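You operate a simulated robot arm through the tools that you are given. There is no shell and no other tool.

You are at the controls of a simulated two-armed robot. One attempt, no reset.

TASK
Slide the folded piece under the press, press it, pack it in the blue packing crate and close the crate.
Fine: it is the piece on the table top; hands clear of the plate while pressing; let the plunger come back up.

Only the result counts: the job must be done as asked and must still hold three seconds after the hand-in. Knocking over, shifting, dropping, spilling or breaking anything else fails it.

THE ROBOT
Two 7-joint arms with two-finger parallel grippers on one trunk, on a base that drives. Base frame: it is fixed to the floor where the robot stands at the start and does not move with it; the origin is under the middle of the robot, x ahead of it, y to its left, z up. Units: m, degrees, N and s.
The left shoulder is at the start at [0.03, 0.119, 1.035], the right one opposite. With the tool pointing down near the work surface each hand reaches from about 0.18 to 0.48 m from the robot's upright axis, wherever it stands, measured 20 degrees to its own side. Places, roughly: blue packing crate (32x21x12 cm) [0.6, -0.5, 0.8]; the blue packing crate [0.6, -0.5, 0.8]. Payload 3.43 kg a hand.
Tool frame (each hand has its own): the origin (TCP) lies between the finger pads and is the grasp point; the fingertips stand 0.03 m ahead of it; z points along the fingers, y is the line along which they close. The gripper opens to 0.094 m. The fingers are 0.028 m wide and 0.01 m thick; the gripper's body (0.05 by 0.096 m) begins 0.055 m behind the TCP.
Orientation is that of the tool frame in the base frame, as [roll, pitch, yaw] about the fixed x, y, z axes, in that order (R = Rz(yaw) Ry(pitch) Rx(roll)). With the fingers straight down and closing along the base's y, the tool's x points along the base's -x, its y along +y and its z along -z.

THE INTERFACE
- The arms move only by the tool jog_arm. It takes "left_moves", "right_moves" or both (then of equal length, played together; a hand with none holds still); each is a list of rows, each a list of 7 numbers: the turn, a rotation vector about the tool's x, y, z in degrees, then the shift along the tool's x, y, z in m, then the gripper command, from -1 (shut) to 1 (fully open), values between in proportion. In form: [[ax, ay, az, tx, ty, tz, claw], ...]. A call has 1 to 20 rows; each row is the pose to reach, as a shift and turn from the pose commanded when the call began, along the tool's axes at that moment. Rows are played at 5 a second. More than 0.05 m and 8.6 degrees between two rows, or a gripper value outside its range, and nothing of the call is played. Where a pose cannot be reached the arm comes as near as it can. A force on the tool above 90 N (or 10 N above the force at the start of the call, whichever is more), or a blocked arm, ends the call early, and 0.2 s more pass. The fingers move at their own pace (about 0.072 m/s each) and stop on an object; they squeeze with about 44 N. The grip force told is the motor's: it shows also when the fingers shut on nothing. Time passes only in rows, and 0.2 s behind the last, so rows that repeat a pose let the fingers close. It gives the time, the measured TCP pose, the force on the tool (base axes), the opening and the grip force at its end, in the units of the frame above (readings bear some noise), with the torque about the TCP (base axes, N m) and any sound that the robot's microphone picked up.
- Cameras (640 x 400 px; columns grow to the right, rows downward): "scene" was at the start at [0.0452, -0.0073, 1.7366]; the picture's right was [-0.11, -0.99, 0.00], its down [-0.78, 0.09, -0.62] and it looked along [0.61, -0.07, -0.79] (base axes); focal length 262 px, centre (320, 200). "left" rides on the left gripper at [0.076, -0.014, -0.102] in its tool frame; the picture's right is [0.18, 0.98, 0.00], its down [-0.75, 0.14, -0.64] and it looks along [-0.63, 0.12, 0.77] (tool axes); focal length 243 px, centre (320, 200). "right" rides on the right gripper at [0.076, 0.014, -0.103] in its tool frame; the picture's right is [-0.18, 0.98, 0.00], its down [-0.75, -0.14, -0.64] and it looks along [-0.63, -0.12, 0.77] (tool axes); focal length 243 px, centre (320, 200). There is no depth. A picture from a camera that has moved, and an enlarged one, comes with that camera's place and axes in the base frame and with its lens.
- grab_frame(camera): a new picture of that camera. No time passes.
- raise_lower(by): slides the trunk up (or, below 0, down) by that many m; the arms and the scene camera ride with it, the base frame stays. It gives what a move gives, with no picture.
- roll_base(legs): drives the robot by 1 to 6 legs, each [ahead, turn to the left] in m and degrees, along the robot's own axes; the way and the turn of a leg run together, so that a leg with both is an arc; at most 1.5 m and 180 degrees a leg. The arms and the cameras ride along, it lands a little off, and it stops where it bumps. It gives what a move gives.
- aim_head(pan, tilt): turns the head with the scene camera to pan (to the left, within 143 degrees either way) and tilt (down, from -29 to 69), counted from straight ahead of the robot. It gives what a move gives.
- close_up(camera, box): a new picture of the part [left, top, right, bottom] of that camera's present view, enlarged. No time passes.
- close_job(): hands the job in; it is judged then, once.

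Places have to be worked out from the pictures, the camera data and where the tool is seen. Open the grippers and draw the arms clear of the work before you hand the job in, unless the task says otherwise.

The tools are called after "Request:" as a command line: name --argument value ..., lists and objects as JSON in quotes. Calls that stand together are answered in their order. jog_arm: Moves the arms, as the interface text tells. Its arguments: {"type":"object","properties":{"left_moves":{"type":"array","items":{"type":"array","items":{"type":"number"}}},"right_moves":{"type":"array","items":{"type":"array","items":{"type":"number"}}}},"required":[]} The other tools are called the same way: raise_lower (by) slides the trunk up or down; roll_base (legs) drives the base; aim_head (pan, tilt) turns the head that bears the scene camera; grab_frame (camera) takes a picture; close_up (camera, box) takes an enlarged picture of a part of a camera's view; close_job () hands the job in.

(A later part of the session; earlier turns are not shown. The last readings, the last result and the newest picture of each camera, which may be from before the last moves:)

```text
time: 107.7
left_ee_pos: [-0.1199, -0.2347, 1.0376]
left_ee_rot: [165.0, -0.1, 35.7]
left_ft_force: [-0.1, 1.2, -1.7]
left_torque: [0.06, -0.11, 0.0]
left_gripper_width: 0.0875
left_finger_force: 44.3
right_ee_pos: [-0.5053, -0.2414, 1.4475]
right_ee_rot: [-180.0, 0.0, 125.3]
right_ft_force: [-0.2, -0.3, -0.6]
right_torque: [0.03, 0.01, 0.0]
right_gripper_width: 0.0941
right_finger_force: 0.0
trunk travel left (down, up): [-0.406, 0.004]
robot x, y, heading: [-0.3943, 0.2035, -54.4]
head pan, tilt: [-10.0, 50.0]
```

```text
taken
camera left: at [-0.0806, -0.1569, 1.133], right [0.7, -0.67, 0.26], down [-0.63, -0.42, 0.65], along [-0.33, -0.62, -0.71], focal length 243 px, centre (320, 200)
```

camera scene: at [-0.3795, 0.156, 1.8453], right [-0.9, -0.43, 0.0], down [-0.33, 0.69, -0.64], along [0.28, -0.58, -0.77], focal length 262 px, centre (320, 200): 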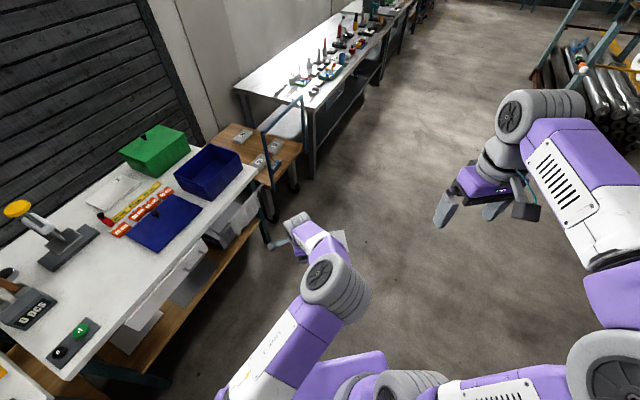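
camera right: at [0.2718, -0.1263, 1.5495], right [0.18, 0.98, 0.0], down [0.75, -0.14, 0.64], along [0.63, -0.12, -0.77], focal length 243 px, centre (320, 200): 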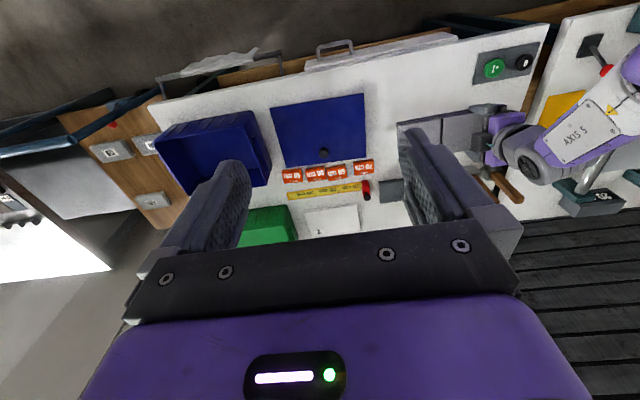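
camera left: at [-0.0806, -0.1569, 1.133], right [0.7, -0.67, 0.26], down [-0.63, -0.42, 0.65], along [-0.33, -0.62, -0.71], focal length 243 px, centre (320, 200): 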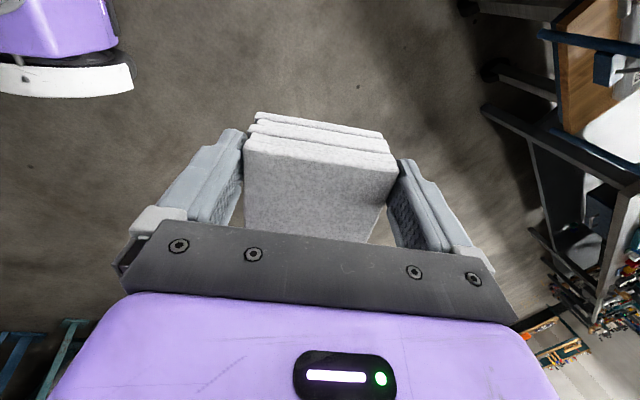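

The piece is steady. A cart with a rail stands right of the table, so I'll keep clear of it: turn to face right, drive 0.6 m well back from the table, turn back to face it, then approach.

Request:
roll_base --legs '[[0, -35.6], [0.6, 0], [0, 90], [0.3, 0]]'

Request:
aim_head --pan 0 --tilt 50

Request:
grab_frame --camera "scene"

Request:
grab_frame --camera "right"

```text
time: 118.2
left_ee_pos: [0.414, -0.4592, 1.0372]
left_ee_rot: [165.0, -0.2, 88.2]
left_ft_force: [0.1, 0.2, -1.2]
left_torque: [0.13, 0.0, 0.0]
left_gripper_width: 0.0874
left_finger_force: 44.1
right_ee_pos: [0.1877, -0.768, 1.4477]
right_ee_rot: [-180.0, 0.1, 178.0]
right_ft_force: [-0.3, 0.0, 0.5]
right_torque: [-0.03, 0.0, 0.01]
right_gripper_width: 0.094
right_finger_force: 0.0
trunk travel left (down, up): [-0.406, 0.004]
robot x, y, heading: [-0.1018, -0.4103, -1.9]
head pan, tilt: [-10.0, 50.0]
```

```text
time: 119.0
left_ee_pos: [0.4136, -0.4575, 1.0369]
left_ee_rot: [165.0, -0.2, 88.1]
left_ft_force: [-0.3, 0.7, -1.3]
left_torque: [0.1, 0.02, -0.01]
left_gripper_width: 0.0869
left_finger_force: 44.3
right_ee_pos: [0.1865, -0.7696, 1.4482]
right_ee_rot: [180.0, 0.1, 178.1]
right_ft_force: [0.2, -1.3, -1.4]
right_torque: [-0.01, -0.03, 0.02]
right_gripper_width: 0.0941
right_finger_force: 0.0
trunk travel left (down, up): [-0.406, 0.004]
robot x, y, heading: [-0.0995, -0.4163, -1.7]
head pan, tilt: [0.0, 50.0]
```

```text
taken
camera scene: at [-0.0505, -0.4145, 1.8453], right [-0.03, -1.0, 0.0], down [-0.77, 0.03, -0.64], along [0.64, -0.02, -0.77], focal length 262 px, centre (320, 200)
```

scene: 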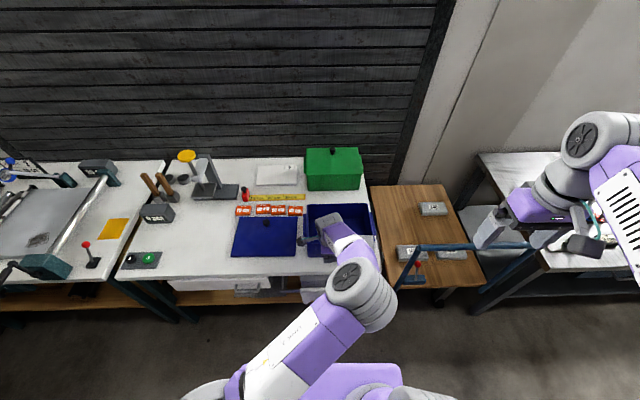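

```text
taken
camera right: at [0.1106, -0.7516, 1.5495], right [0.22, 0.98, 0.0], down [0.75, -0.17, 0.64], along [0.63, -0.14, -0.77], focal length 243 px, centre (320, 200)
```

right: 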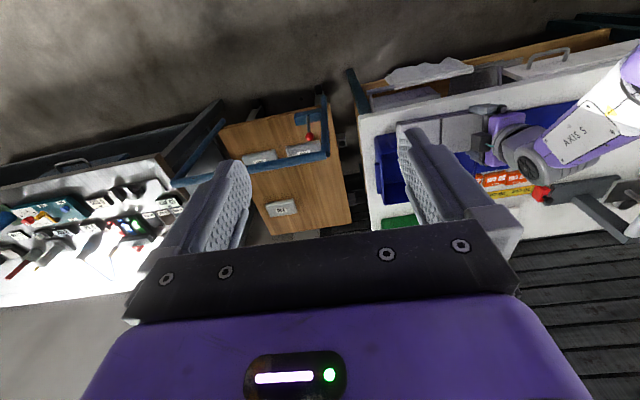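

Request:
close_up --camera "scene" --box '[220, 130, 400, 280]'

```text
2.67 times, centred on (310, 205) of scene
camera zoom: at [-0.0505, -0.4145, 1.8453], right [-0.03, -1.0, 0.0], down [-0.77, 0.03, -0.64], along [0.64, -0.02, -0.77], focal length 698 px, centre (347, 187)
```

zoom: 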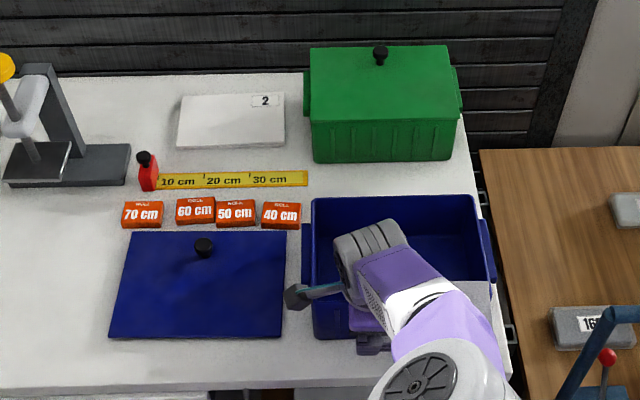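

The crate's rim spans about x 0.49–0.70, y −0.38 to −0.665 (top z 0.92) and its lid lies at about [0.61, -0.18], same orientation. My hand is almost in line, so I drive ahead 0.175 m to bring the piece over the crate.

Request:
roll_base --legs '[[0.17, 0]]'

Request:
grab_frame --camera "left"

Request:
grab_frame --camera "right"

Request:
close_up --camera "scene" --box '[240, 150, 440, 320]'

```text
time: 120.4
left_ee_pos: [0.5827, -0.4654, 1.037]
left_ee_rot: [165.0, -0.2, 88.1]
left_ft_force: [-0.3, -0.3, -1.4]
left_torque: [0.11, 0.0, 0.01]
left_gripper_width: 0.087
left_finger_force: 44.0
right_ee_pos: [0.3542, -0.7776, 1.4484]
right_ee_rot: [-180.0, 0.1, 178.0]
right_ft_force: [-0.6, 0.0, 0.1]
right_torque: [-0.03, 0.0, 0.02]
right_gripper_width: 0.0942
right_finger_force: 0.1
trunk travel left (down, up): [-0.406, 0.004]
robot x, y, heading: [0.0734, -0.4174, -2.0]
head pan, tilt: [0.0, 50.0]
```

```text
taken
camera left: at [0.5457, -0.3868, 1.133], right [0.95, 0.15, 0.26], down [-0.06, -0.75, 0.65], along [0.29, -0.64, -0.71], focal length 243 px, centre (320, 200)
```

left: 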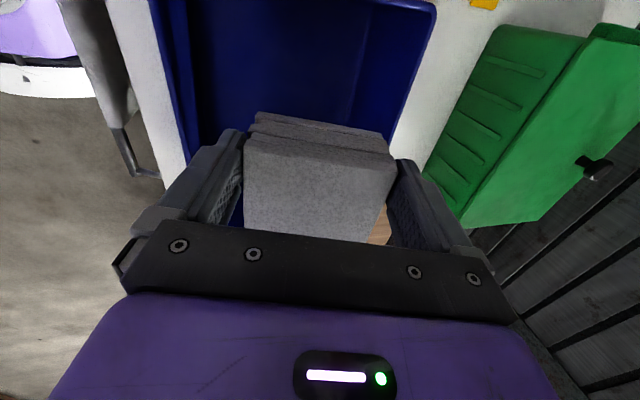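

```text
taken
camera right: at [0.2783, -0.7575, 1.5497], right [0.22, 0.98, 0.0], down [0.75, -0.17, 0.64], along [0.63, -0.14, -0.77], focal length 243 px, centre (320, 200)
```

right: 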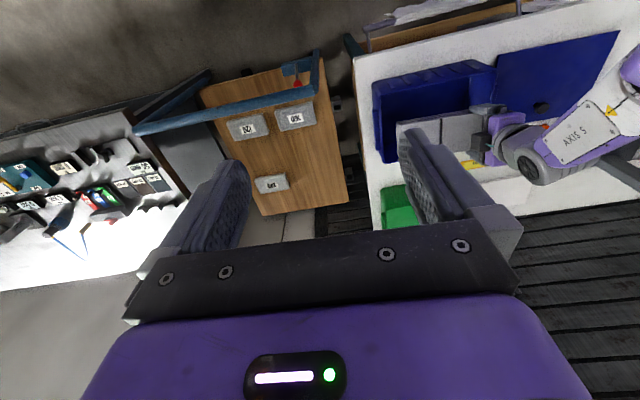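

```text
2.35 times, centred on (340, 235) of scene
camera zoom: at [0.1178, -0.42, 1.8454], right [-0.03, -1.0, 0.0], down [-0.77, 0.03, -0.64], along [0.64, -0.02, -0.77], focal length 616 px, centre (273, 118)
```

zoom: 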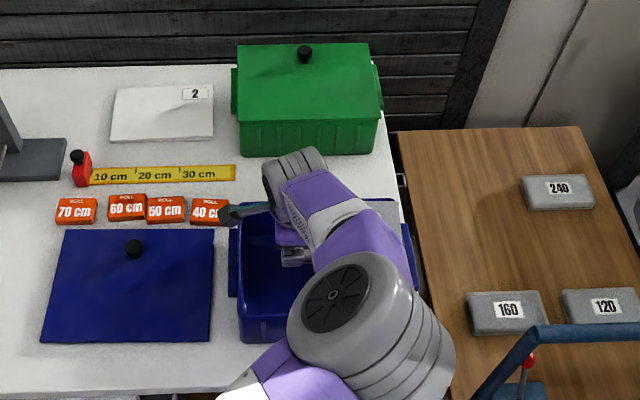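

The piece hangs over the crate's middle (crate x≈0.496–0.70). I'll lower it with the trunk by 0.13 m and check.

Request:
raise_lower --by -0.13

Request:
grab_frame --camera "left"

Request:
close_up --camera "scene" --box '[240, 150, 440, 320]'

```text
time: 122.0
left_ee_pos: [0.5833, -0.4642, 0.9077]
left_ee_rot: [165.0, -0.2, 88.0]
left_ft_force: [1.0, 0.2, -0.8]
left_torque: [0.11, 0.0, 0.01]
left_gripper_width: 0.0872
left_finger_force: 44.1
right_ee_pos: [0.3543, -0.7765, 1.3174]
right_ee_rot: [-180.0, 0.1, 177.9]
right_ft_force: [-0.6, -0.4, -0.7]
right_torque: [-0.01, 0.02, 0.0]
right_gripper_width: 0.0941
right_finger_force: 0.1
trunk travel left (down, up): [-0.276, 0.134]
robot x, y, heading: [0.0695, -0.422, -2.0]
head pan, tilt: [0.0, 50.0]
```

```text
taken
camera left: at [0.5459, -0.3868, 1.0032], right [0.95, 0.15, 0.26], down [-0.06, -0.75, 0.65], along [0.29, -0.64, -0.71], focal length 243 px, centre (320, 200)
```

left: 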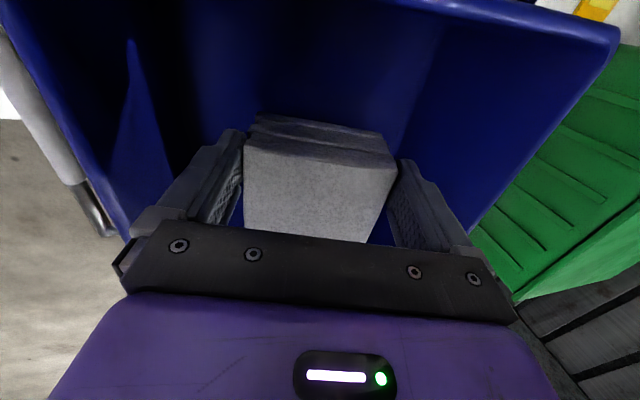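

```text
2.35 times, centred on (340, 235) of scene
camera zoom: at [0.1181, -0.42, 1.7155], right [-0.03, -1.0, 0.0], down [-0.77, 0.03, -0.64], along [0.64, -0.02, -0.77], focal length 616 px, centre (273, 118)
```

zoom: 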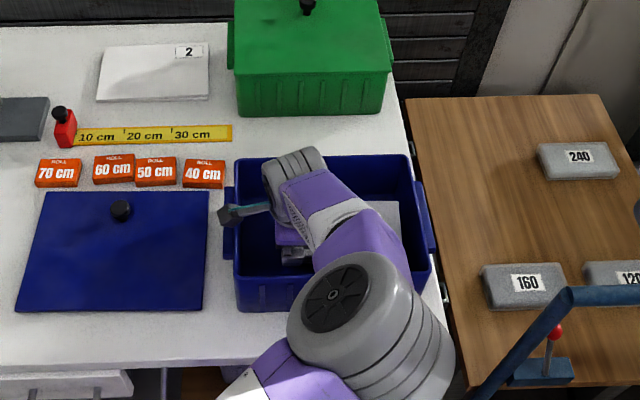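

The piece is inside the crate, about 2–3 cm above its floor. I'll lower 2 cm more and read the force.

Request:
raise_lower --by -0.02

Request:
raise_lower --by -0.006

```text
time: 122.7
left_ee_pos: [0.5838, -0.465, 0.887]
left_ee_rot: [165.1, -0.2, 88.0]
left_ft_force: [1.5, 0.1, -1.5]
left_torque: [0.14, 0.03, -0.03]
left_gripper_width: 0.0872
left_finger_force: 44.5
right_ee_pos: [0.3541, -0.7759, 1.2982]
right_ee_rot: [-180.0, 0.2, 177.9]
right_ft_force: [-0.1, 0.7, -0.2]
right_torque: [0.02, 0.01, -0.02]
right_gripper_width: 0.0942
right_finger_force: 0.0
trunk travel left (down, up): [-0.256, 0.154]
robot x, y, heading: [0.0711, -0.42, -1.8]
head pan, tilt: [0.0, 50.0]
```

```text
time: 123.2
left_ee_pos: [0.5832, -0.4654, 0.8818]
left_ee_rot: [165.1, -0.2, 88.1]
left_ft_force: [0.0, 0.3, -1.9]
left_torque: [0.11, 0.0, 0.0]
left_gripper_width: 0.0874
left_finger_force: 44.4
right_ee_pos: [0.3548, -0.7746, 1.2927]
right_ee_rot: [180.0, 0.1, 178.0]
right_ft_force: [0.4, -1.5, 1.1]
right_torque: [0.0, 0.03, 0.02]
right_gripper_width: 0.0938
right_finger_force: 0.0
trunk travel left (down, up): [-0.25, 0.16]
robot x, y, heading: [0.0702, -0.4226, -1.8]
head pan, tilt: [0.0, 50.0]
```

Not touching yet; on the table contact came at TCP z≈0.868, so about 1 cm remains. I'll go down in small steps.

Request:
raise_lower --by -0.005

Request:
raise_lower --by -0.003

```text
time: 123.8
left_ee_pos: [0.5819, -0.4644, 0.8778]
left_ee_rot: [164.9, -0.2, 88.1]
left_ft_force: [-0.8, 1.9, 3.8]
left_torque: [-0.65, 0.25, -0.24]
left_gripper_width: 0.0872
left_finger_force: 44.1
right_ee_pos: [0.3538, -0.7756, 1.2869]
right_ee_rot: [180.0, 0.1, 178.0]
right_ft_force: [0.3, -0.1, -0.3]
right_torque: [-0.03, -0.01, 0.01]
right_gripper_width: 0.0941
right_finger_force: 0.1
trunk travel left (down, up): [-0.245, 0.165]
robot x, y, heading: [0.0701, -0.4228, -1.8]
head pan, tilt: [0.0, 50.0]
```

```text
time: 124.3
left_ee_pos: [0.5835, -0.4642, 0.8764]
left_ee_rot: [164.8, -0.2, 88.2]
left_ft_force: [-0.8, 1.6, 14.8]
left_torque: [-1.15, 0.59, 0.17]
left_gripper_width: 0.0871
left_finger_force: 44.2
right_ee_pos: [0.3538, -0.7758, 1.2855]
right_ee_rot: [-179.8, 0.1, 178.0]
right_ft_force: [0.5, -0.3, 0.0]
right_torque: [0.0, 0.01, -0.04]
right_gripper_width: 0.0939
right_finger_force: 0.2
trunk travel left (down, up): [-0.242, 0.168]
robot x, y, heading: [0.0709, -0.4203, -1.9]
head pan, tilt: [0.0, 50.0]
```

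It touches the crate floor. I'll open the gripper fully and look.

Request:
jog_arm --left_moves '[[0, 0, 0, 0, 0, 0, 0.95], [0, 0, 0, 0, 0, 0, 1], [0, 0, 0, 0, 0, 0, 1]]'

Request:
close_up --camera "left" --box '[180, 60, 460, 260]'

```text
time: 125.1
left_ee_pos: [0.5833, -0.4639, 0.873]
left_ee_rot: [165.0, -0.1, 88.2]
left_ft_force: [0.5, -0.2, 0.0]
left_torque: [0.01, -0.01, -0.04]
left_gripper_width: 0.094
left_finger_force: 0.0
right_ee_pos: [0.3544, -0.7764, 1.2835]
right_ee_rot: [180.0, 0.1, 178.0]
right_ft_force: [-1.0, -0.7, 0.1]
right_torque: [0.0, -0.02, 0.02]
right_gripper_width: 0.0939
right_finger_force: 0.2
trunk travel left (down, up): [-0.242, 0.168]
robot x, y, heading: [0.0688, -0.4211, -2.1]
head pan, tilt: [0.0, 50.0]
```

```text
2.00 times, centred on (320, 160) of left
camera zoom: at [0.5457, -0.3868, 0.9689], right [0.95, 0.15, 0.26], down [-0.06, -0.75, 0.65], along [0.29, -0.64, -0.71], focal length 485 px, centre (320, 280)
```

zoom: 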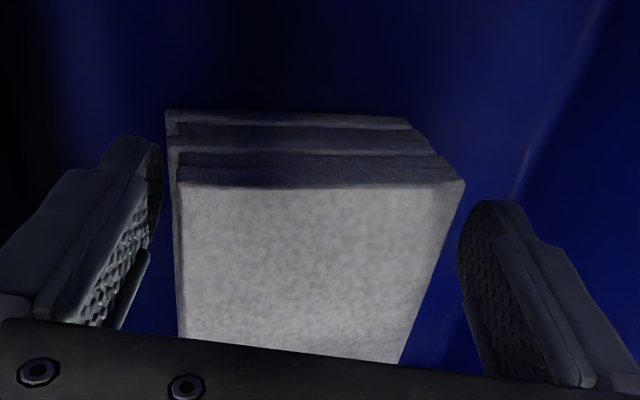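

The piece is released and lies flat in the crate, clear of both fingers. I'll withdraw along the tool axis and then raise the trunk.

Request:
jog_arm --left_moves '[[0, 0, 0, 0, 0, -0.015, 1], [0, 0, 0, 0, 0, -0.04, 1], [0, 0, 0, 0, 0, -0.07, 1], [0, 0, 0, 0, 0, -0.07, 1]]'

Request:
raise_lower --by 0.15

Request:
grab_frame --camera "left"

Request:
grab_frame --camera "scene"

```text
time: 126.1
left_ee_pos: [0.5629, -0.4648, 0.9408]
left_ee_rot: [165.0, -0.2, 88.1]
left_ft_force: [0.0, 0.4, 0.6]
left_torque: [-0.01, 0.0, 0.03]
left_gripper_width: 0.0941
left_finger_force: 0.0
right_ee_pos: [0.3549, -0.7752, 1.2837]
right_ee_rot: [180.0, 0.1, 177.9]
right_ft_force: [0.5, -0.1, 0.2]
right_torque: [0.0, 0.02, 0.03]
right_gripper_width: 0.0939
right_finger_force: 0.1
trunk travel left (down, up): [-0.242, 0.168]
robot x, y, heading: [0.067, -0.4198, -1.7]
head pan, tilt: [0.0, 50.0]
```

```text
time: 127.8
left_ee_pos: [0.5641, -0.4647, 1.0906]
left_ee_rot: [165.0, -0.1, 88.1]
left_ft_force: [-1.4, -0.7, -0.2]
left_torque: [0.01, 0.0, 0.01]
left_gripper_width: 0.0943
left_finger_force: 0.1
right_ee_pos: [0.3557, -0.7751, 1.434]
right_ee_rot: [-180.0, 0.1, 178.0]
right_ft_force: [0.3, 0.1, -0.4]
right_torque: [-0.02, 0.01, -0.01]
right_gripper_width: 0.0941
right_finger_force: 0.1
trunk travel left (down, up): [-0.392, 0.018]
robot x, y, heading: [0.0706, -0.4194, -2.1]
head pan, tilt: [0.0, 50.0]
```

```text
taken
camera left: at [0.526, -0.3874, 1.1861], right [0.95, 0.15, 0.26], down [-0.05, -0.75, 0.65], along [0.29, -0.64, -0.71], focal length 243 px, centre (320, 200)
```

left: 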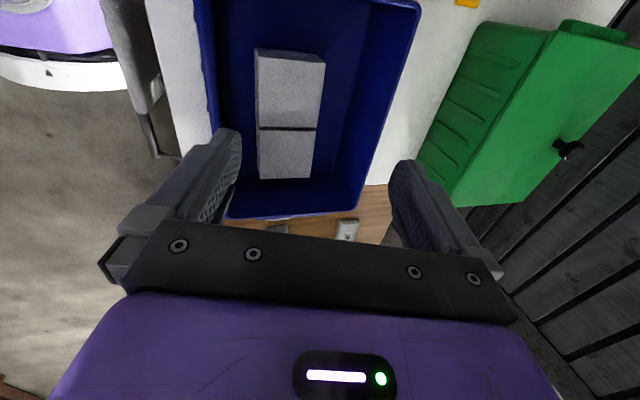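

```text
taken
camera scene: at [0.118, -0.4201, 1.8312], right [-0.03, -1.0, 0.0], down [-0.77, 0.03, -0.64], along [0.64, -0.02, -0.77], focal length 262 px, centre (320, 200)
```

scene: 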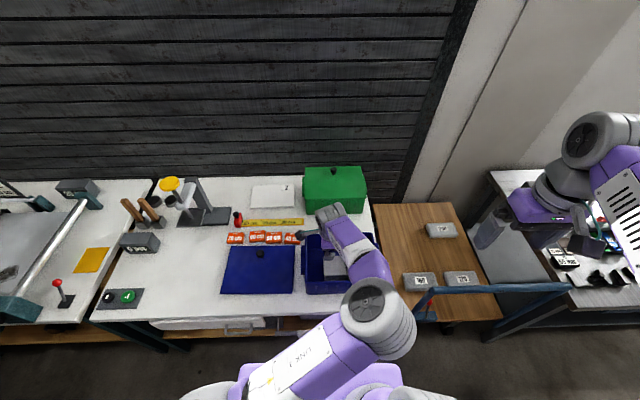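

The piece lies properly in the crate. Next is the lid: I'll use the right hand on its knob (at about [0.66, -0.185]). First I tuck the left arm up and back, then drive back, leftward and forward to stand near y≈-0.06.

Request:
jog_arm --left_moves '[[0, 0, 0, 0.02, -0.02, -0.035, 1], [0, 0, 0, 0.05, -0.04, -0.065, 1], [0, 0, 0, 0.08, -0.06, -0.095, 1], [0, 0, 0, 0.11, -0.08, -0.12, 1], [0, 0, 0, 0.14, -0.1, -0.145, 1], [0, 0, 0, 0.15, -0.114, -0.155, 1]]'

Request:
roll_base --legs '[[-0.32, 0], [0, 92], [0.36, 0], [0, -90]]'

Request:
aim_head --pan -5 --tilt 48

Request:
grab_frame --camera "scene"

Request:
grab_frame --camera "right"

```text
time: 129.2
left_ee_pos: [0.4172, -0.3092, 1.2097]
left_ee_rot: [165.1, -0.3, 88.2]
left_ft_force: [0.3, -0.4, 1.1]
left_torque: [0.01, -0.02, -0.02]
left_gripper_width: 0.0939
left_finger_force: 0.0
right_ee_pos: [0.3541, -0.7761, 1.4335]
right_ee_rot: [-179.9, 0.0, 178.0]
right_ft_force: [0.4, 0.3, 0.6]
right_torque: [-0.02, -0.01, -0.03]
right_gripper_width: 0.0941
right_finger_force: 0.0
trunk travel left (down, up): [-0.392, 0.018]
robot x, y, heading: [0.0688, -0.4178, -1.9]
head pan, tilt: [0.0, 50.0]
```

```text
time: 141.1
left_ee_pos: [0.0834, 0.0775, 1.2103]
left_ee_rot: [165.0, -0.1, 90.9]
left_ft_force: [-0.5, 0.0, 0.0]
left_torque: [0.01, 0.02, 0.0]
left_gripper_width: 0.094
left_finger_force: 0.1
right_ee_pos: [0.0435, -0.3907, 1.4335]
right_ee_rot: [180.0, 0.1, -179.1]
right_ft_force: [-0.5, 0.1, 0.0]
right_torque: [-0.01, 0.02, -0.01]
right_gripper_width: 0.094
right_finger_force: 0.0
trunk travel left (down, up): [-0.392, 0.018]
robot x, y, heading: [-0.256, -0.0494, 1.1]
head pan, tilt: [0.0, 50.0]
```

```text
time: 141.8
left_ee_pos: [0.082, 0.0775, 1.2097]
left_ee_rot: [165.0, -0.2, 91.0]
left_ft_force: [-0.8, 0.1, 0.0]
left_torque: [0.0, -0.01, 0.02]
left_gripper_width: 0.094
left_finger_force: 0.0
right_ee_pos: [0.044, -0.3895, 1.4343]
right_ee_rot: [-180.0, 0.1, -179.0]
right_ft_force: [-0.6, 0.4, -0.3]
right_torque: [0.02, 0.01, -0.02]
right_gripper_width: 0.0941
right_finger_force: 0.1
trunk travel left (down, up): [-0.392, 0.018]
robot x, y, heading: [-0.2583, -0.0474, 1.0]
head pan, tilt: [-5.0, 48.0]
```

```text
taken
camera scene: at [-0.2097, -0.0539, 1.8341], right [-0.07, -1.0, 0.0], down [-0.74, 0.05, -0.67], along [0.67, -0.05, -0.74], focal length 262 px, centre (320, 200)
```

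scene: 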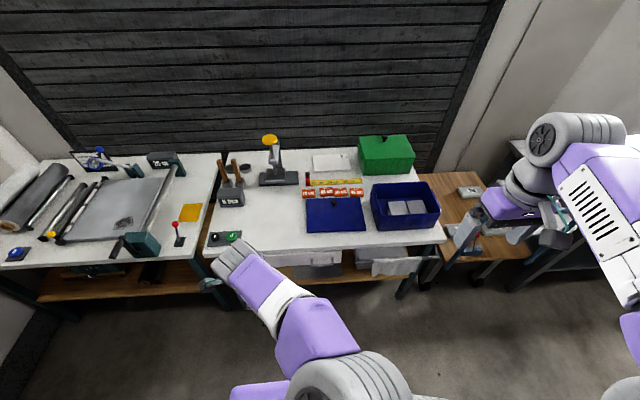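

```text
taken
camera right: at [-0.0337, -0.3758, 1.5357], right [0.17, 0.99, 0.0], down [0.75, -0.13, 0.64], along [0.63, -0.11, -0.77], focal length 243 px, centre (320, 200)
```

right: 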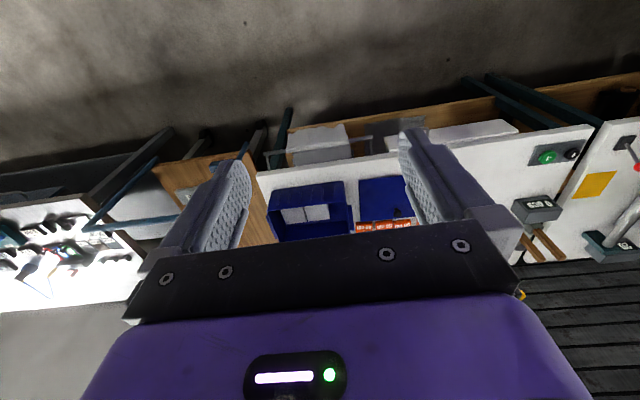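

A clear view of both crate and lid now. I'll zoom in to measure them.

Request:
close_up --camera "scene" --box '[290, 120, 450, 250]'

```text
3.08 times, centred on (370, 185) of scene
camera zoom: at [-0.2097, -0.0539, 1.8341], right [-0.07, -1.0, 0.0], down [-0.74, 0.05, -0.67], along [0.67, -0.05, -0.74], focal length 805 px, centre (166, 246)
```

zoom: 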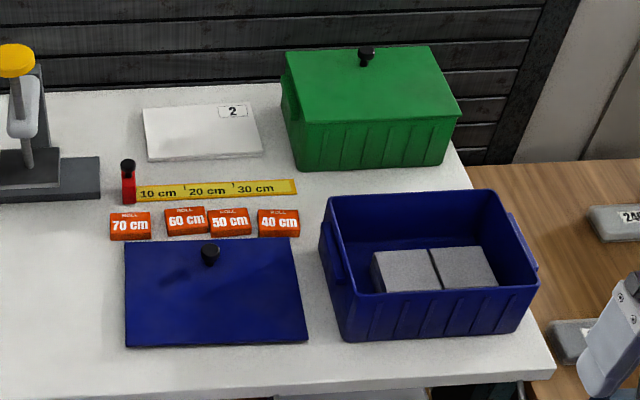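

Measured: lid centre ≈ [0.612, -0.187], knob ≈ [0.665, -0.188] (about 4 cm tall); crate rim centre ≈ [0.596, -0.514]. The lid must move by about [-0.016, -0.327]. I drive forward 0.38 m to reach the knob with the right hand.

Request:
roll_base --legs '[[0.385, -1]]'

Request:
grab_frame --camera "right"

Request:
grab_frame --camera "scene"

```text
time: 144.2
left_ee_pos: [0.4669, 0.075, 1.2106]
left_ee_rot: [165.0, -0.3, 89.8]
left_ft_force: [-0.1, 0.0, -0.2]
left_torque: [0.02, 0.02, -0.01]
left_gripper_width: 0.0941
left_finger_force: 0.1
right_ee_pos: [0.4176, -0.394, 1.434]
right_ee_rot: [179.9, 0.0, 179.7]
right_ft_force: [0.3, -0.4, -0.2]
right_torque: [-0.01, 0.01, 0.01]
right_gripper_width: 0.0941
right_finger_force: 0.1
trunk travel left (down, up): [-0.392, 0.018]
robot x, y, heading: [0.1234, -0.0462, -0.2]
head pan, tilt: [-5.0, 48.0]
```

```text
taken
camera right: at [0.3411, -0.378, 1.5358], right [0.19, 0.98, 0.0], down [0.75, -0.14, 0.64], along [0.63, -0.12, -0.77], focal length 243 px, centre (320, 200)
```

right: 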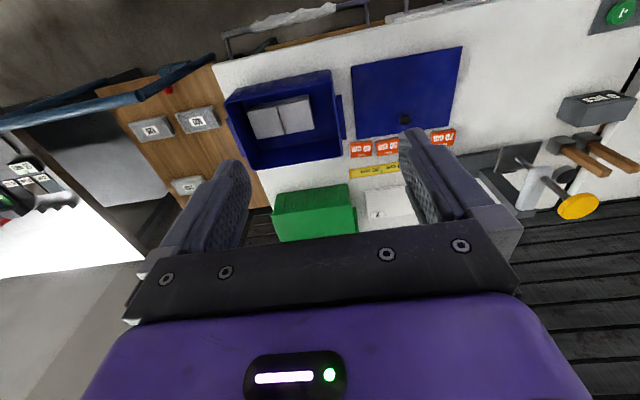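

```text
taken
camera scene: at [0.1722, -0.0524, 1.8341], right [-0.09, -1.0, 0.0], down [-0.74, 0.07, -0.67], along [0.67, -0.06, -0.74], focal length 262 px, centre (320, 200)
```

scene: 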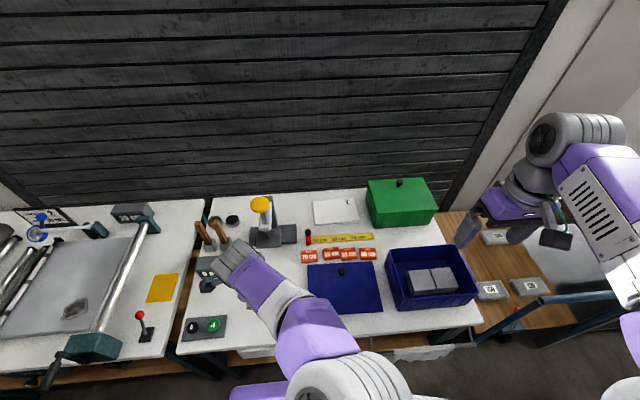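

The right hand has a clear path. I'll bring it above and short of the knob with a 25° forward tilt, fingers closing sideways.

Request:
jog_arm --right_moves '[[0, -2.8, 0, -0.02, 0.023, 0.028, 1], [0, -5.6, 0, -0.04, 0.046, 0.056, 1], [0, -8.4, 0, -0.06, 0.069, 0.084, 1], [0, -11.2, 0, -0.08, 0.092, 0.112, 1], [0, -14, 0, -0.1, 0.115, 0.14, 1], [0, -16.8, 0, -0.12, 0.138, 0.168, 1], [0, -19.6, 0, -0.14, 0.161, 0.196, 1], [0, -22.4, 0, -0.16, 0.184, 0.224, 1], [0, -25, 0, -0.18, 0.206, 0.25, 1], [0, -25, 0, -0.18, 0.206, 0.25, 1]]'

Request:
grab_frame --camera "right"

Request:
grab_frame --camera "scene"

```text
time: 146.4
left_ee_pos: [0.4664, 0.0718, 1.2109]
left_ee_rot: [165.0, -0.2, 89.7]
left_ft_force: [-0.8, -0.4, -1.5]
left_torque: [0.02, -0.01, -0.01]
left_gripper_width: 0.094
left_finger_force: 0.0
right_ee_pos: [0.6002, -0.1898, 1.1847]
right_ee_rot: [179.9, 25.2, 179.6]
right_ft_force: [-0.1, 0.1, 0.0]
right_torque: [-0.03, 0.0, 0.01]
right_gripper_width: 0.0941
right_finger_force: 0.1
trunk travel left (down, up): [-0.392, 0.018]
robot x, y, heading: [0.1212, -0.0454, 0.0]
head pan, tilt: [-5.0, 48.0]
```

```text
taken
camera right: at [0.4868, -0.1743, 1.244], right [0.17, 0.98, 0.08], down [0.41, -0.14, 0.9], along [0.9, -0.12, -0.43], focal length 243 px, centre (320, 200)
```

right: 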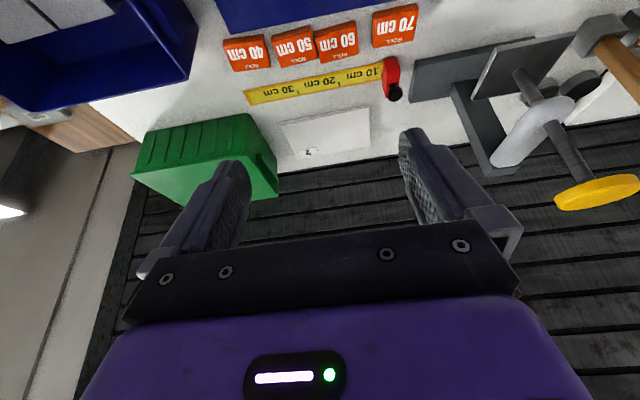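

```text
taken
camera scene: at [0.1713, -0.0533, 1.8341], right [-0.09, -1.0, 0.0], down [-0.74, 0.07, -0.67], along [0.67, -0.06, -0.74], focal length 262 px, centre (320, 200)
```

scene: 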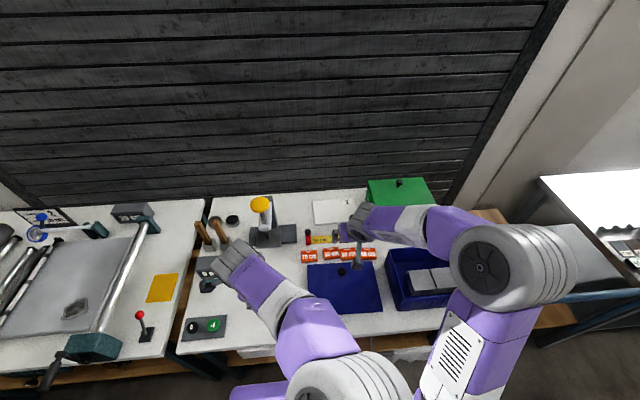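

I'll move 4.5 cm forward and lower the trunk 0.26 m, ending with the tips a few cm above the knob.

Request:
jog_arm --right_moves '[[0, 0, 0, -0.02, 0.001, 0.01, 1], [0, 0, 0, -0.0408, 0.002, 0.019, 1], [0, 0, 0, -0.0408, 0.002, 0.019, 1]]'

Request:
raise_lower --by -0.255

Request:
grab_frame --camera "right"

Request:
grab_frame --camera "scene"

```text
time: 147.2
left_ee_pos: [0.4668, 0.0729, 1.2101]
left_ee_rot: [165.0, -0.1, 89.8]
left_ft_force: [0.6, 0.1, -0.2]
left_torque: [0.01, 0.0, 0.0]
left_gripper_width: 0.0938
left_finger_force: 0.2
right_ee_pos: [0.6443, -0.1865, 1.1836]
right_ee_rot: [-179.9, 25.0, 179.7]
right_ft_force: [0.5, 0.7, -0.1]
right_torque: [-0.03, -0.03, 0.0]
right_gripper_width: 0.0941
right_finger_force: 0.0
trunk travel left (down, up): [-0.392, 0.018]
robot x, y, heading: [0.1211, -0.0444, -0.2]
head pan, tilt: [-5.0, 48.0]
```

```text
time: 149.8
left_ee_pos: [0.4659, 0.0733, 0.9551]
left_ee_rot: [164.9, -0.2, 89.8]
left_ft_force: [0.5, 0.7, 0.2]
left_torque: [0.02, 0.01, -0.01]
left_gripper_width: 0.0942
left_finger_force: 0.0
right_ee_pos: [0.6447, -0.1867, 0.9284]
right_ee_rot: [180.0, 25.1, 179.7]
right_ft_force: [-0.1, -0.5, 0.3]
right_torque: [0.01, 0.01, -0.03]
right_gripper_width: 0.0942
right_finger_force: 0.0
trunk travel left (down, up): [-0.137, 0.273]
robot x, y, heading: [0.1223, -0.0452, -0.2]
head pan, tilt: [-5.0, 48.0]
```

```text
taken
camera right: at [0.5313, -0.171, 0.9886], right [0.17, 0.98, 0.08], down [0.41, -0.14, 0.9], along [0.9, -0.12, -0.43], focal length 243 px, centre (320, 200)
```

right: 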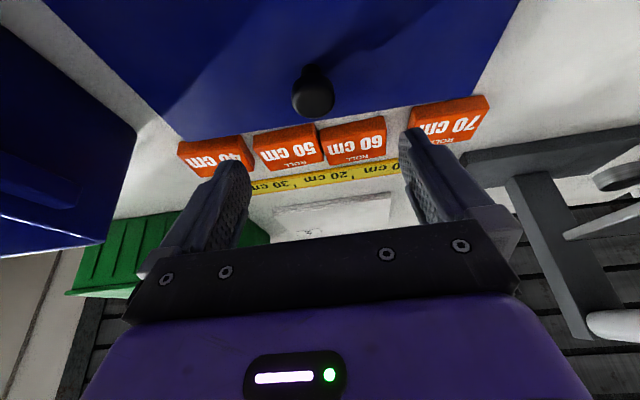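

```text
taken
camera scene: at [0.1723, -0.0524, 1.5792], right [-0.09, -1.0, 0.0], down [-0.74, 0.07, -0.67], along [0.67, -0.06, -0.74], focal length 262 px, centre (320, 200)
```

scene: 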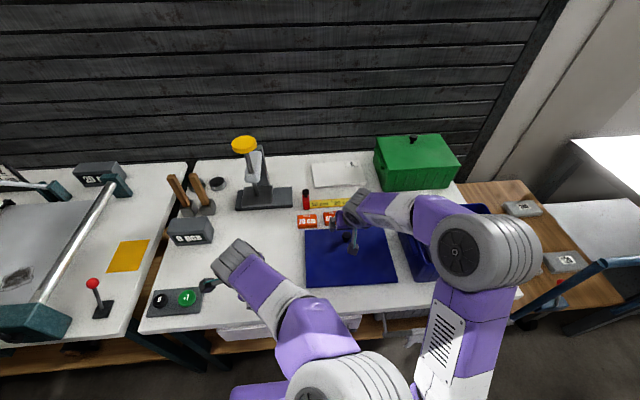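

The knob is at about [0.656, -0.184], about 3 cm wide, centred between the fingers. I'll adjust by a few mm and lower the trunk 6 cm.

Request:
jog_arm --right_moves '[[0, 0, 0, -0.0054, 0.002, 0.0025, 1], [0, 0, 0, -0.0054, 0.002, 0.0025, 1]]'

Request:
raise_lower --by -0.06

Request:
grab_frame --camera "right"

Request:
grab_frame --camera "scene"

```text
time: 150.4
left_ee_pos: [0.4667, 0.0736, 0.9554]
left_ee_rot: [164.9, -0.2, 89.8]
left_ft_force: [0.1, 0.6, 0.7]
left_torque: [-0.04, 0.0, 0.02]
left_gripper_width: 0.094
left_finger_force: 0.0
right_ee_pos: [0.6495, -0.1847, 0.929]
right_ee_rot: [180.0, 25.1, 179.7]
right_ft_force: [0.2, 0.2, 0.3]
right_torque: [0.0, -0.01, 0.02]
right_gripper_width: 0.0941
right_finger_force: 0.0
trunk travel left (down, up): [-0.137, 0.273]
robot x, y, heading: [0.1218, -0.0502, -0.2]
head pan, tilt: [-5.0, 48.0]
```

```text
time: 151.4
left_ee_pos: [0.4673, 0.0729, 0.8945]
left_ee_rot: [165.1, -0.1, 89.9]
left_ft_force: [0.9, -0.3, 0.0]
left_torque: [0.03, -0.01, -0.01]
left_gripper_width: 0.094
left_finger_force: 0.0
right_ee_pos: [0.6496, -0.1854, 0.8689]
right_ee_rot: [180.0, 25.0, 179.7]
right_ft_force: [-1.2, 0.1, 0.0]
right_torque: [0.0, 0.0, -0.02]
right_gripper_width: 0.094
right_finger_force: 0.1
trunk travel left (down, up): [-0.077, 0.333]
robot x, y, heading: [0.1234, -0.0464, -0.2]
head pan, tilt: [-5.0, 48.0]
```

```text
taken
camera right: at [0.5368, -0.1691, 0.9288], right [0.17, 0.98, 0.08], down [0.41, -0.14, 0.9], along [0.9, -0.12, -0.43], focal length 243 px, centre (320, 200)
```

right: 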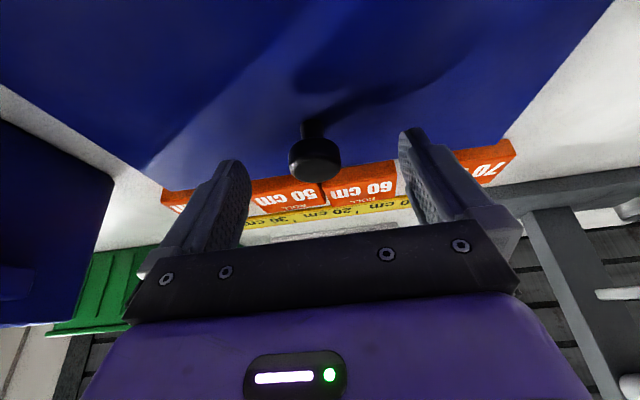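

```text
taken
camera scene: at [0.1722, -0.0524, 1.5192], right [-0.09, -1.0, 0.0], down [-0.74, 0.07, -0.67], along [0.67, -0.06, -0.74], focal length 262 px, centre (320, 200)
```

scene: 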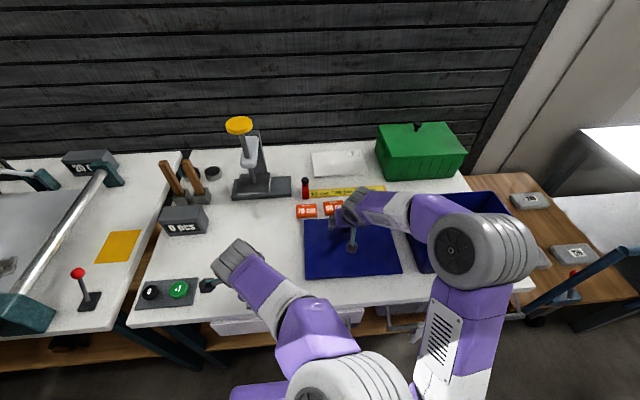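

The knob is a mushroom (head at about [0.663, -0.187, 0.841]) and sits between the fingers. I'll move 9 mm forward, lower 1.6 cm more, and look.

Request:
jog_arm --right_moves '[[0, 0, 0, -0.0082, -0.001, 0.0038, 1], [0, 0, 0, -0.0082, -0.001, 0.0038, 1]]'

Request:
raise_lower --by -0.015

Request:
grab_frame --camera "right"

```text
time: 152.0
left_ee_pos: [0.4668, 0.0735, 0.8958]
left_ee_rot: [165.0, -0.2, 89.9]
left_ft_force: [-0.2, -0.3, -0.7]
left_torque: [0.0, -0.01, 0.01]
left_gripper_width: 0.0938
left_finger_force: 0.0
right_ee_pos: [0.6601, -0.1872, 0.8687]
right_ee_rot: [180.0, 25.2, 179.7]
right_ft_force: [0.3, 0.2, 0.1]
right_torque: [0.01, -0.03, 0.01]
right_gripper_width: 0.0939
right_finger_force: 0.0
trunk travel left (down, up): [-0.077, 0.333]
robot x, y, heading: [0.1256, -0.0483, -0.3]
head pan, tilt: [-5.0, 48.0]
```

```text
time: 152.6
left_ee_pos: [0.4668, 0.0728, 0.8799]
left_ee_rot: [165.0, -0.2, 89.8]
left_ft_force: [0.2, 0.3, -0.3]
left_torque: [-0.01, -0.01, 0.0]
left_gripper_width: 0.0939
left_finger_force: 0.1
right_ee_pos: [0.6592, -0.1858, 0.8537]
right_ee_rot: [-180.0, 25.1, 179.8]
right_ft_force: [0.4, 0.8, -0.1]
right_torque: [-0.04, 0.0, 0.0]
right_gripper_width: 0.094
right_finger_force: 0.0
trunk travel left (down, up): [-0.062, 0.348]
robot x, y, heading: [0.1234, -0.0483, 0.2]
head pan, tilt: [-5.0, 48.0]
```

```text
taken
camera right: at [0.5458, -0.17, 0.9138], right [0.17, 0.98, 0.08], down [0.41, -0.14, 0.9], along [0.9, -0.12, -0.43], focal length 243 px, centre (320, 200)
```

right: 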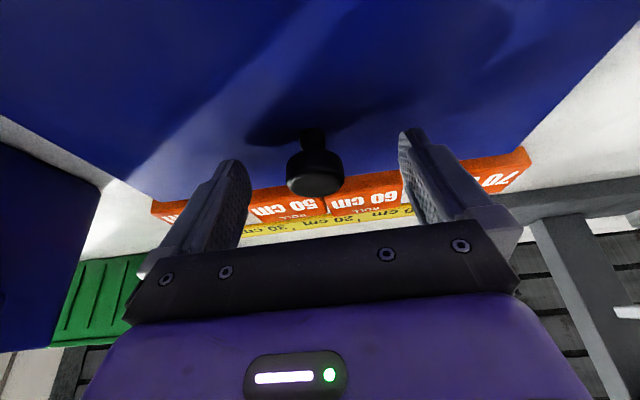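

The knob head sits right between the pads (about 3 mm off-centre). I'll correct that and close the gripper on it.

Request:
jog_arm --right_moves '[[0, 0, 0, 0, -0.003, 0, 1], [0, 0, 0, 0, -0.003, 0, 0.4], [0, 0, 0, 0, -0.003, 0, 0], [0, 0, 0, 0, -0.003, 0, -0.5], [0, 0, 0, 0, -0.003, 0, -1], [0, 0, 0, 0, -0.003, 0, -1]]'

Request:
grab_frame --camera "right"

```text
time: 154.0
left_ee_pos: [0.4667, 0.0739, 0.8798]
left_ee_rot: [165.0, -0.1, 89.8]
left_ft_force: [-0.3, -0.6, -1.0]
left_torque: [-0.02, 0.01, -0.02]
left_gripper_width: 0.0942
left_finger_force: 0.3
right_ee_pos: [0.6589, -0.1894, 0.8549]
right_ee_rot: [180.0, 25.1, 179.7]
right_ft_force: [-0.8, 0.0, 0.6]
right_torque: [-0.03, -0.02, -0.01]
right_gripper_width: 0.0306
right_finger_force: 44.0
trunk travel left (down, up): [-0.062, 0.348]
robot x, y, heading: [0.1229, -0.0436, -0.1]
head pan, tilt: [-5.0, 48.0]
```

```text
taken
camera right: at [0.546, -0.1732, 0.9141], right [0.17, 0.98, 0.08], down [0.41, -0.14, 0.9], along [0.9, -0.12, -0.43], focal length 243 px, centre (320, 200)
```

right: 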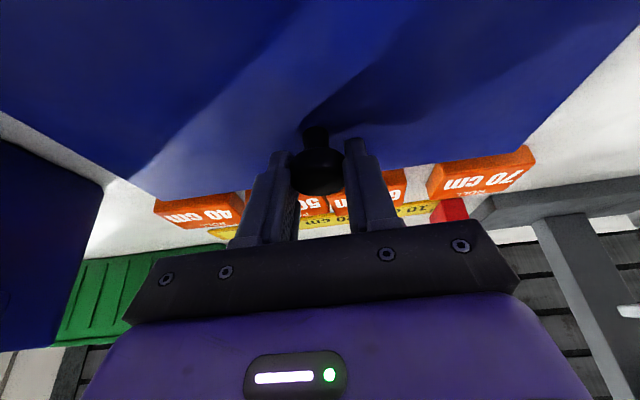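

The knob is gripped at 0.031 width with 44 N. I'll lift 4 cm with the trunk and see whether the lid stays level.

Request:
raise_lower --by 0.04

Request:
grab_frame --camera "right"

Request:
grab_frame --camera "scene"

```text
time: 154.8
left_ee_pos: [0.4667, 0.0729, 0.9199]
left_ee_rot: [165.0, -0.3, 89.8]
left_ft_force: [-0.6, -0.7, -0.7]
left_torque: [0.04, 0.01, -0.04]
left_gripper_width: 0.0939
left_finger_force: 0.1
right_ee_pos: [0.66, -0.1892, 0.8935]
right_ee_rot: [-179.9, 25.0, 179.7]
right_ft_force: [-0.8, -0.5, -2.0]
right_torque: [0.02, -0.07, 0.0]
right_gripper_width: 0.0305
right_finger_force: 44.5
trunk travel left (down, up): [-0.102, 0.308]
robot x, y, heading: [0.1235, -0.0461, -0.4]
head pan, tilt: [-5.0, 48.0]
```

```text
taken
camera right: at [0.5461, -0.1734, 0.9539], right [0.17, 0.98, 0.08], down [0.41, -0.14, 0.9], along [0.9, -0.12, -0.43], focal length 243 px, centre (320, 200)
```

right: 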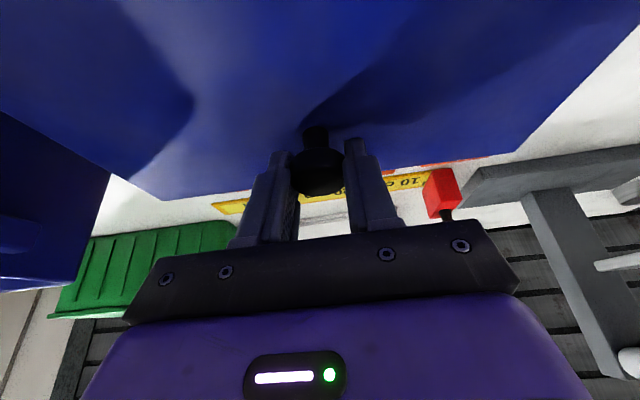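

```text
taken
camera scene: at [0.1727, -0.0525, 1.544], right [-0.09, -1.0, 0.0], down [-0.74, 0.07, -0.67], along [0.67, -0.06, -0.74], focal length 262 px, centre (320, 200)
```

scene: 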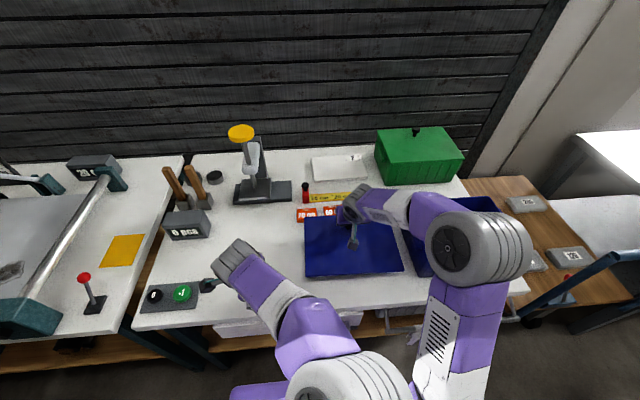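

The lid lifts rigidly with the hand (about 2 N). I'll raise it well clear (another 0.17 m), then drive back, 0.33 m to the right, and forward again.

Request:
raise_lower --by 0.17

Request:
roll_base --legs '[[-0.35, 0], [0, -90]]'

Request:
grab_frame --camera "right"

```text
time: 156.8
left_ee_pos: [0.4673, 0.0733, 1.0895]
left_ee_rot: [165.1, -0.2, 89.8]
left_ft_force: [0.1, 0.7, -0.5]
left_torque: [0.0, 0.06, 0.03]
left_gripper_width: 0.0938
left_finger_force: 0.1
right_ee_pos: [0.6595, -0.1895, 1.0638]
right_ee_rot: [180.0, 25.0, 179.7]
right_ft_force: [-0.1, 0.1, -2.0]
right_torque: [-0.04, -0.1, -0.01]
right_gripper_width: 0.0304
right_finger_force: 43.8
trunk travel left (down, up): [-0.272, 0.138]
robot x, y, heading: [0.1271, -0.0474, 0.1]
head pan, tilt: [-5.0, 48.0]
```

```text
time: 162.9
left_ee_pos: [-0.1154, -0.3882, 1.0902]
left_ee_rot: [165.0, -0.2, -0.6]
left_ft_force: [0.1, 0.7, -0.6]
left_torque: [-0.03, 0.01, 0.01]
left_gripper_width: 0.0939
left_finger_force: 0.1
right_ee_pos: [-0.3797, -0.5791, 1.0642]
right_ee_rot: [-180.0, 25.1, 89.3]
right_ft_force: [-1.2, -0.6, -0.9]
right_torque: [-0.05, 0.02, 0.01]
right_gripper_width: 0.0307
right_finger_force: 43.8
trunk travel left (down, up): [-0.272, 0.138]
robot x, y, heading: [-0.2319, -0.0435, -90.7]
head pan, tilt: [-5.0, 48.0]
```

```text
taken
camera right: at [-0.3642, -0.4652, 1.1239], right [0.98, -0.18, 0.08], down [-0.15, -0.41, 0.9], along [-0.13, -0.9, -0.43], focal length 243 px, centre (320, 200)
```

right: 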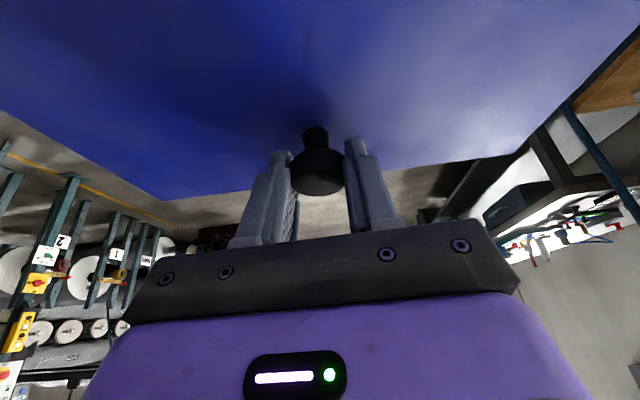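

The lid is steady. I'll drive 0.33 m rightward and turn back to face the table.

Request:
roll_base --legs '[[0.33, 0], [0, 90.5]]'

Request:
aim_head --pan -10 --tilt 48

Request:
grab_frame --camera "scene"

```text
time: 168.9
left_ee_pos: [0.1074, -0.2527, 1.0896]
left_ee_rot: [165.0, -0.2, 89.8]
left_ft_force: [-0.1, -0.5, 0.2]
left_torque: [-0.01, 0.05, 0.0]
left_gripper_width: 0.0941
left_finger_force: 0.0
right_ee_pos: [0.2997, -0.5162, 1.0647]
right_ee_rot: [179.9, 25.2, 179.6]
right_ft_force: [0.9, 0.1, -1.7]
right_torque: [0.01, -0.08, -0.01]
right_gripper_width: 0.0305
right_finger_force: 43.9
trunk travel left (down, up): [-0.272, 0.138]
robot x, y, heading: [-0.2353, -0.3709, -0.4]
head pan, tilt: [-5.0, 48.0]
```

```text
time: 169.6
left_ee_pos: [0.1071, -0.2528, 1.0884]
left_ee_rot: [165.0, -0.2, 89.8]
left_ft_force: [0.0, -0.2, -0.4]
left_torque: [-0.01, -0.01, -0.04]
left_gripper_width: 0.0938
left_finger_force: 0.1
right_ee_pos: [0.2987, -0.5151, 1.0636]
right_ee_rot: [-180.0, 25.1, 179.6]
right_ft_force: [0.0, -0.2, -2.0]
right_torque: [0.0, -0.05, 0.02]
right_gripper_width: 0.0306
right_finger_force: 44.1
trunk travel left (down, up): [-0.272, 0.138]
robot x, y, heading: [-0.2342, -0.3737, -0.6]
head pan, tilt: [-10.0, 48.0]
```

```text
taken
camera scene: at [-0.1882, -0.3844, 1.7141], right [-0.18, -0.98, 0.0], down [-0.73, 0.13, -0.67], along [0.66, -0.12, -0.74], focal length 262 px, centre (320, 200)
```

scene: 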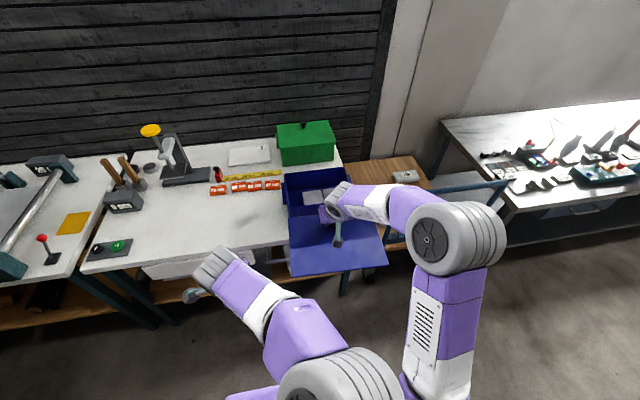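

Lateral position is right (hand y −0.515, so the lid's centre ≈ −0.513). I'll drive forward 0.30 m and then fine-align over the crate.

Request:
roll_base --legs '[[0.3, 0.4]]'

Request:
grab_frame --camera "scene"

Request:
grab_frame --camera "right"

Request:
grab_frame --camera "left"

```text
time: 171.6
left_ee_pos: [0.4045, -0.2496, 1.0895]
left_ee_rot: [165.0, -0.1, 90.2]
left_ft_force: [0.4, 0.3, 0.5]
left_torque: [-0.02, 0.02, -0.01]
left_gripper_width: 0.0939
left_finger_force: 0.0
right_ee_pos: [0.5978, -0.5111, 1.0632]
right_ee_rot: [180.0, 25.1, -179.9]
right_ft_force: [0.1, 0.4, -1.7]
right_torque: [-0.01, -0.08, -0.01]
right_gripper_width: 0.0306
right_finger_force: 44.4
trunk travel left (down, up): [-0.272, 0.138]
robot x, y, heading: [0.0578, -0.3733, 0.0]
head pan, tilt: [-10.0, 48.0]
```

```text
taken
camera scene: at [0.1103, -0.3842, 1.714], right [-0.17, -0.99, 0.0], down [-0.73, 0.13, -0.67], along [0.66, -0.11, -0.74], focal length 262 px, centre (320, 200)
```

scene: 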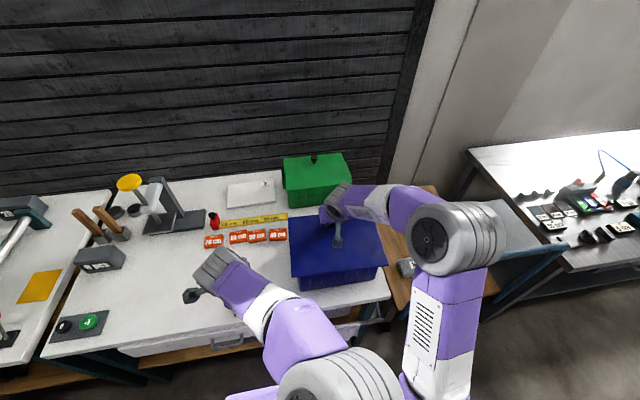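

```text
taken
camera right: at [0.4853, -0.4953, 1.1238], right [0.16, 0.98, 0.08], down [0.41, -0.14, 0.9], along [0.9, -0.12, -0.43], focal length 243 px, centre (320, 200)
```

right: 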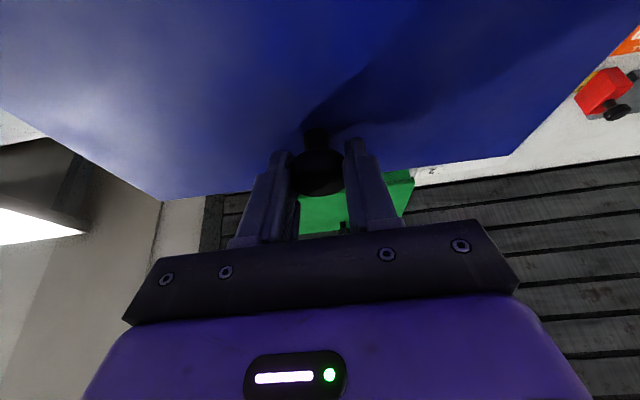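

```text
taken
camera left: at [0.3642, -0.173, 1.1851], right [0.95, 0.19, 0.25], down [-0.03, -0.76, 0.65], along [0.32, -0.63, -0.71], focal length 243 px, centre (320, 200)
```

left: 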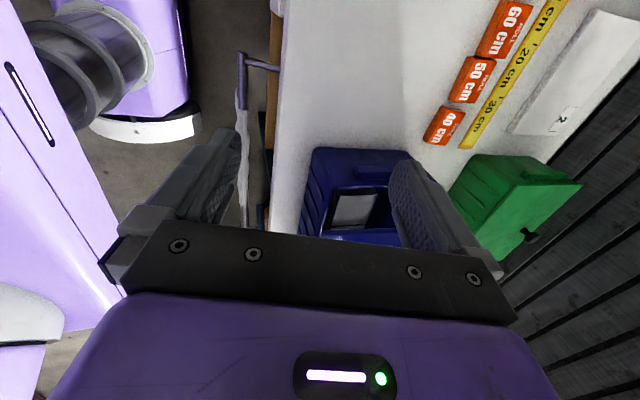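

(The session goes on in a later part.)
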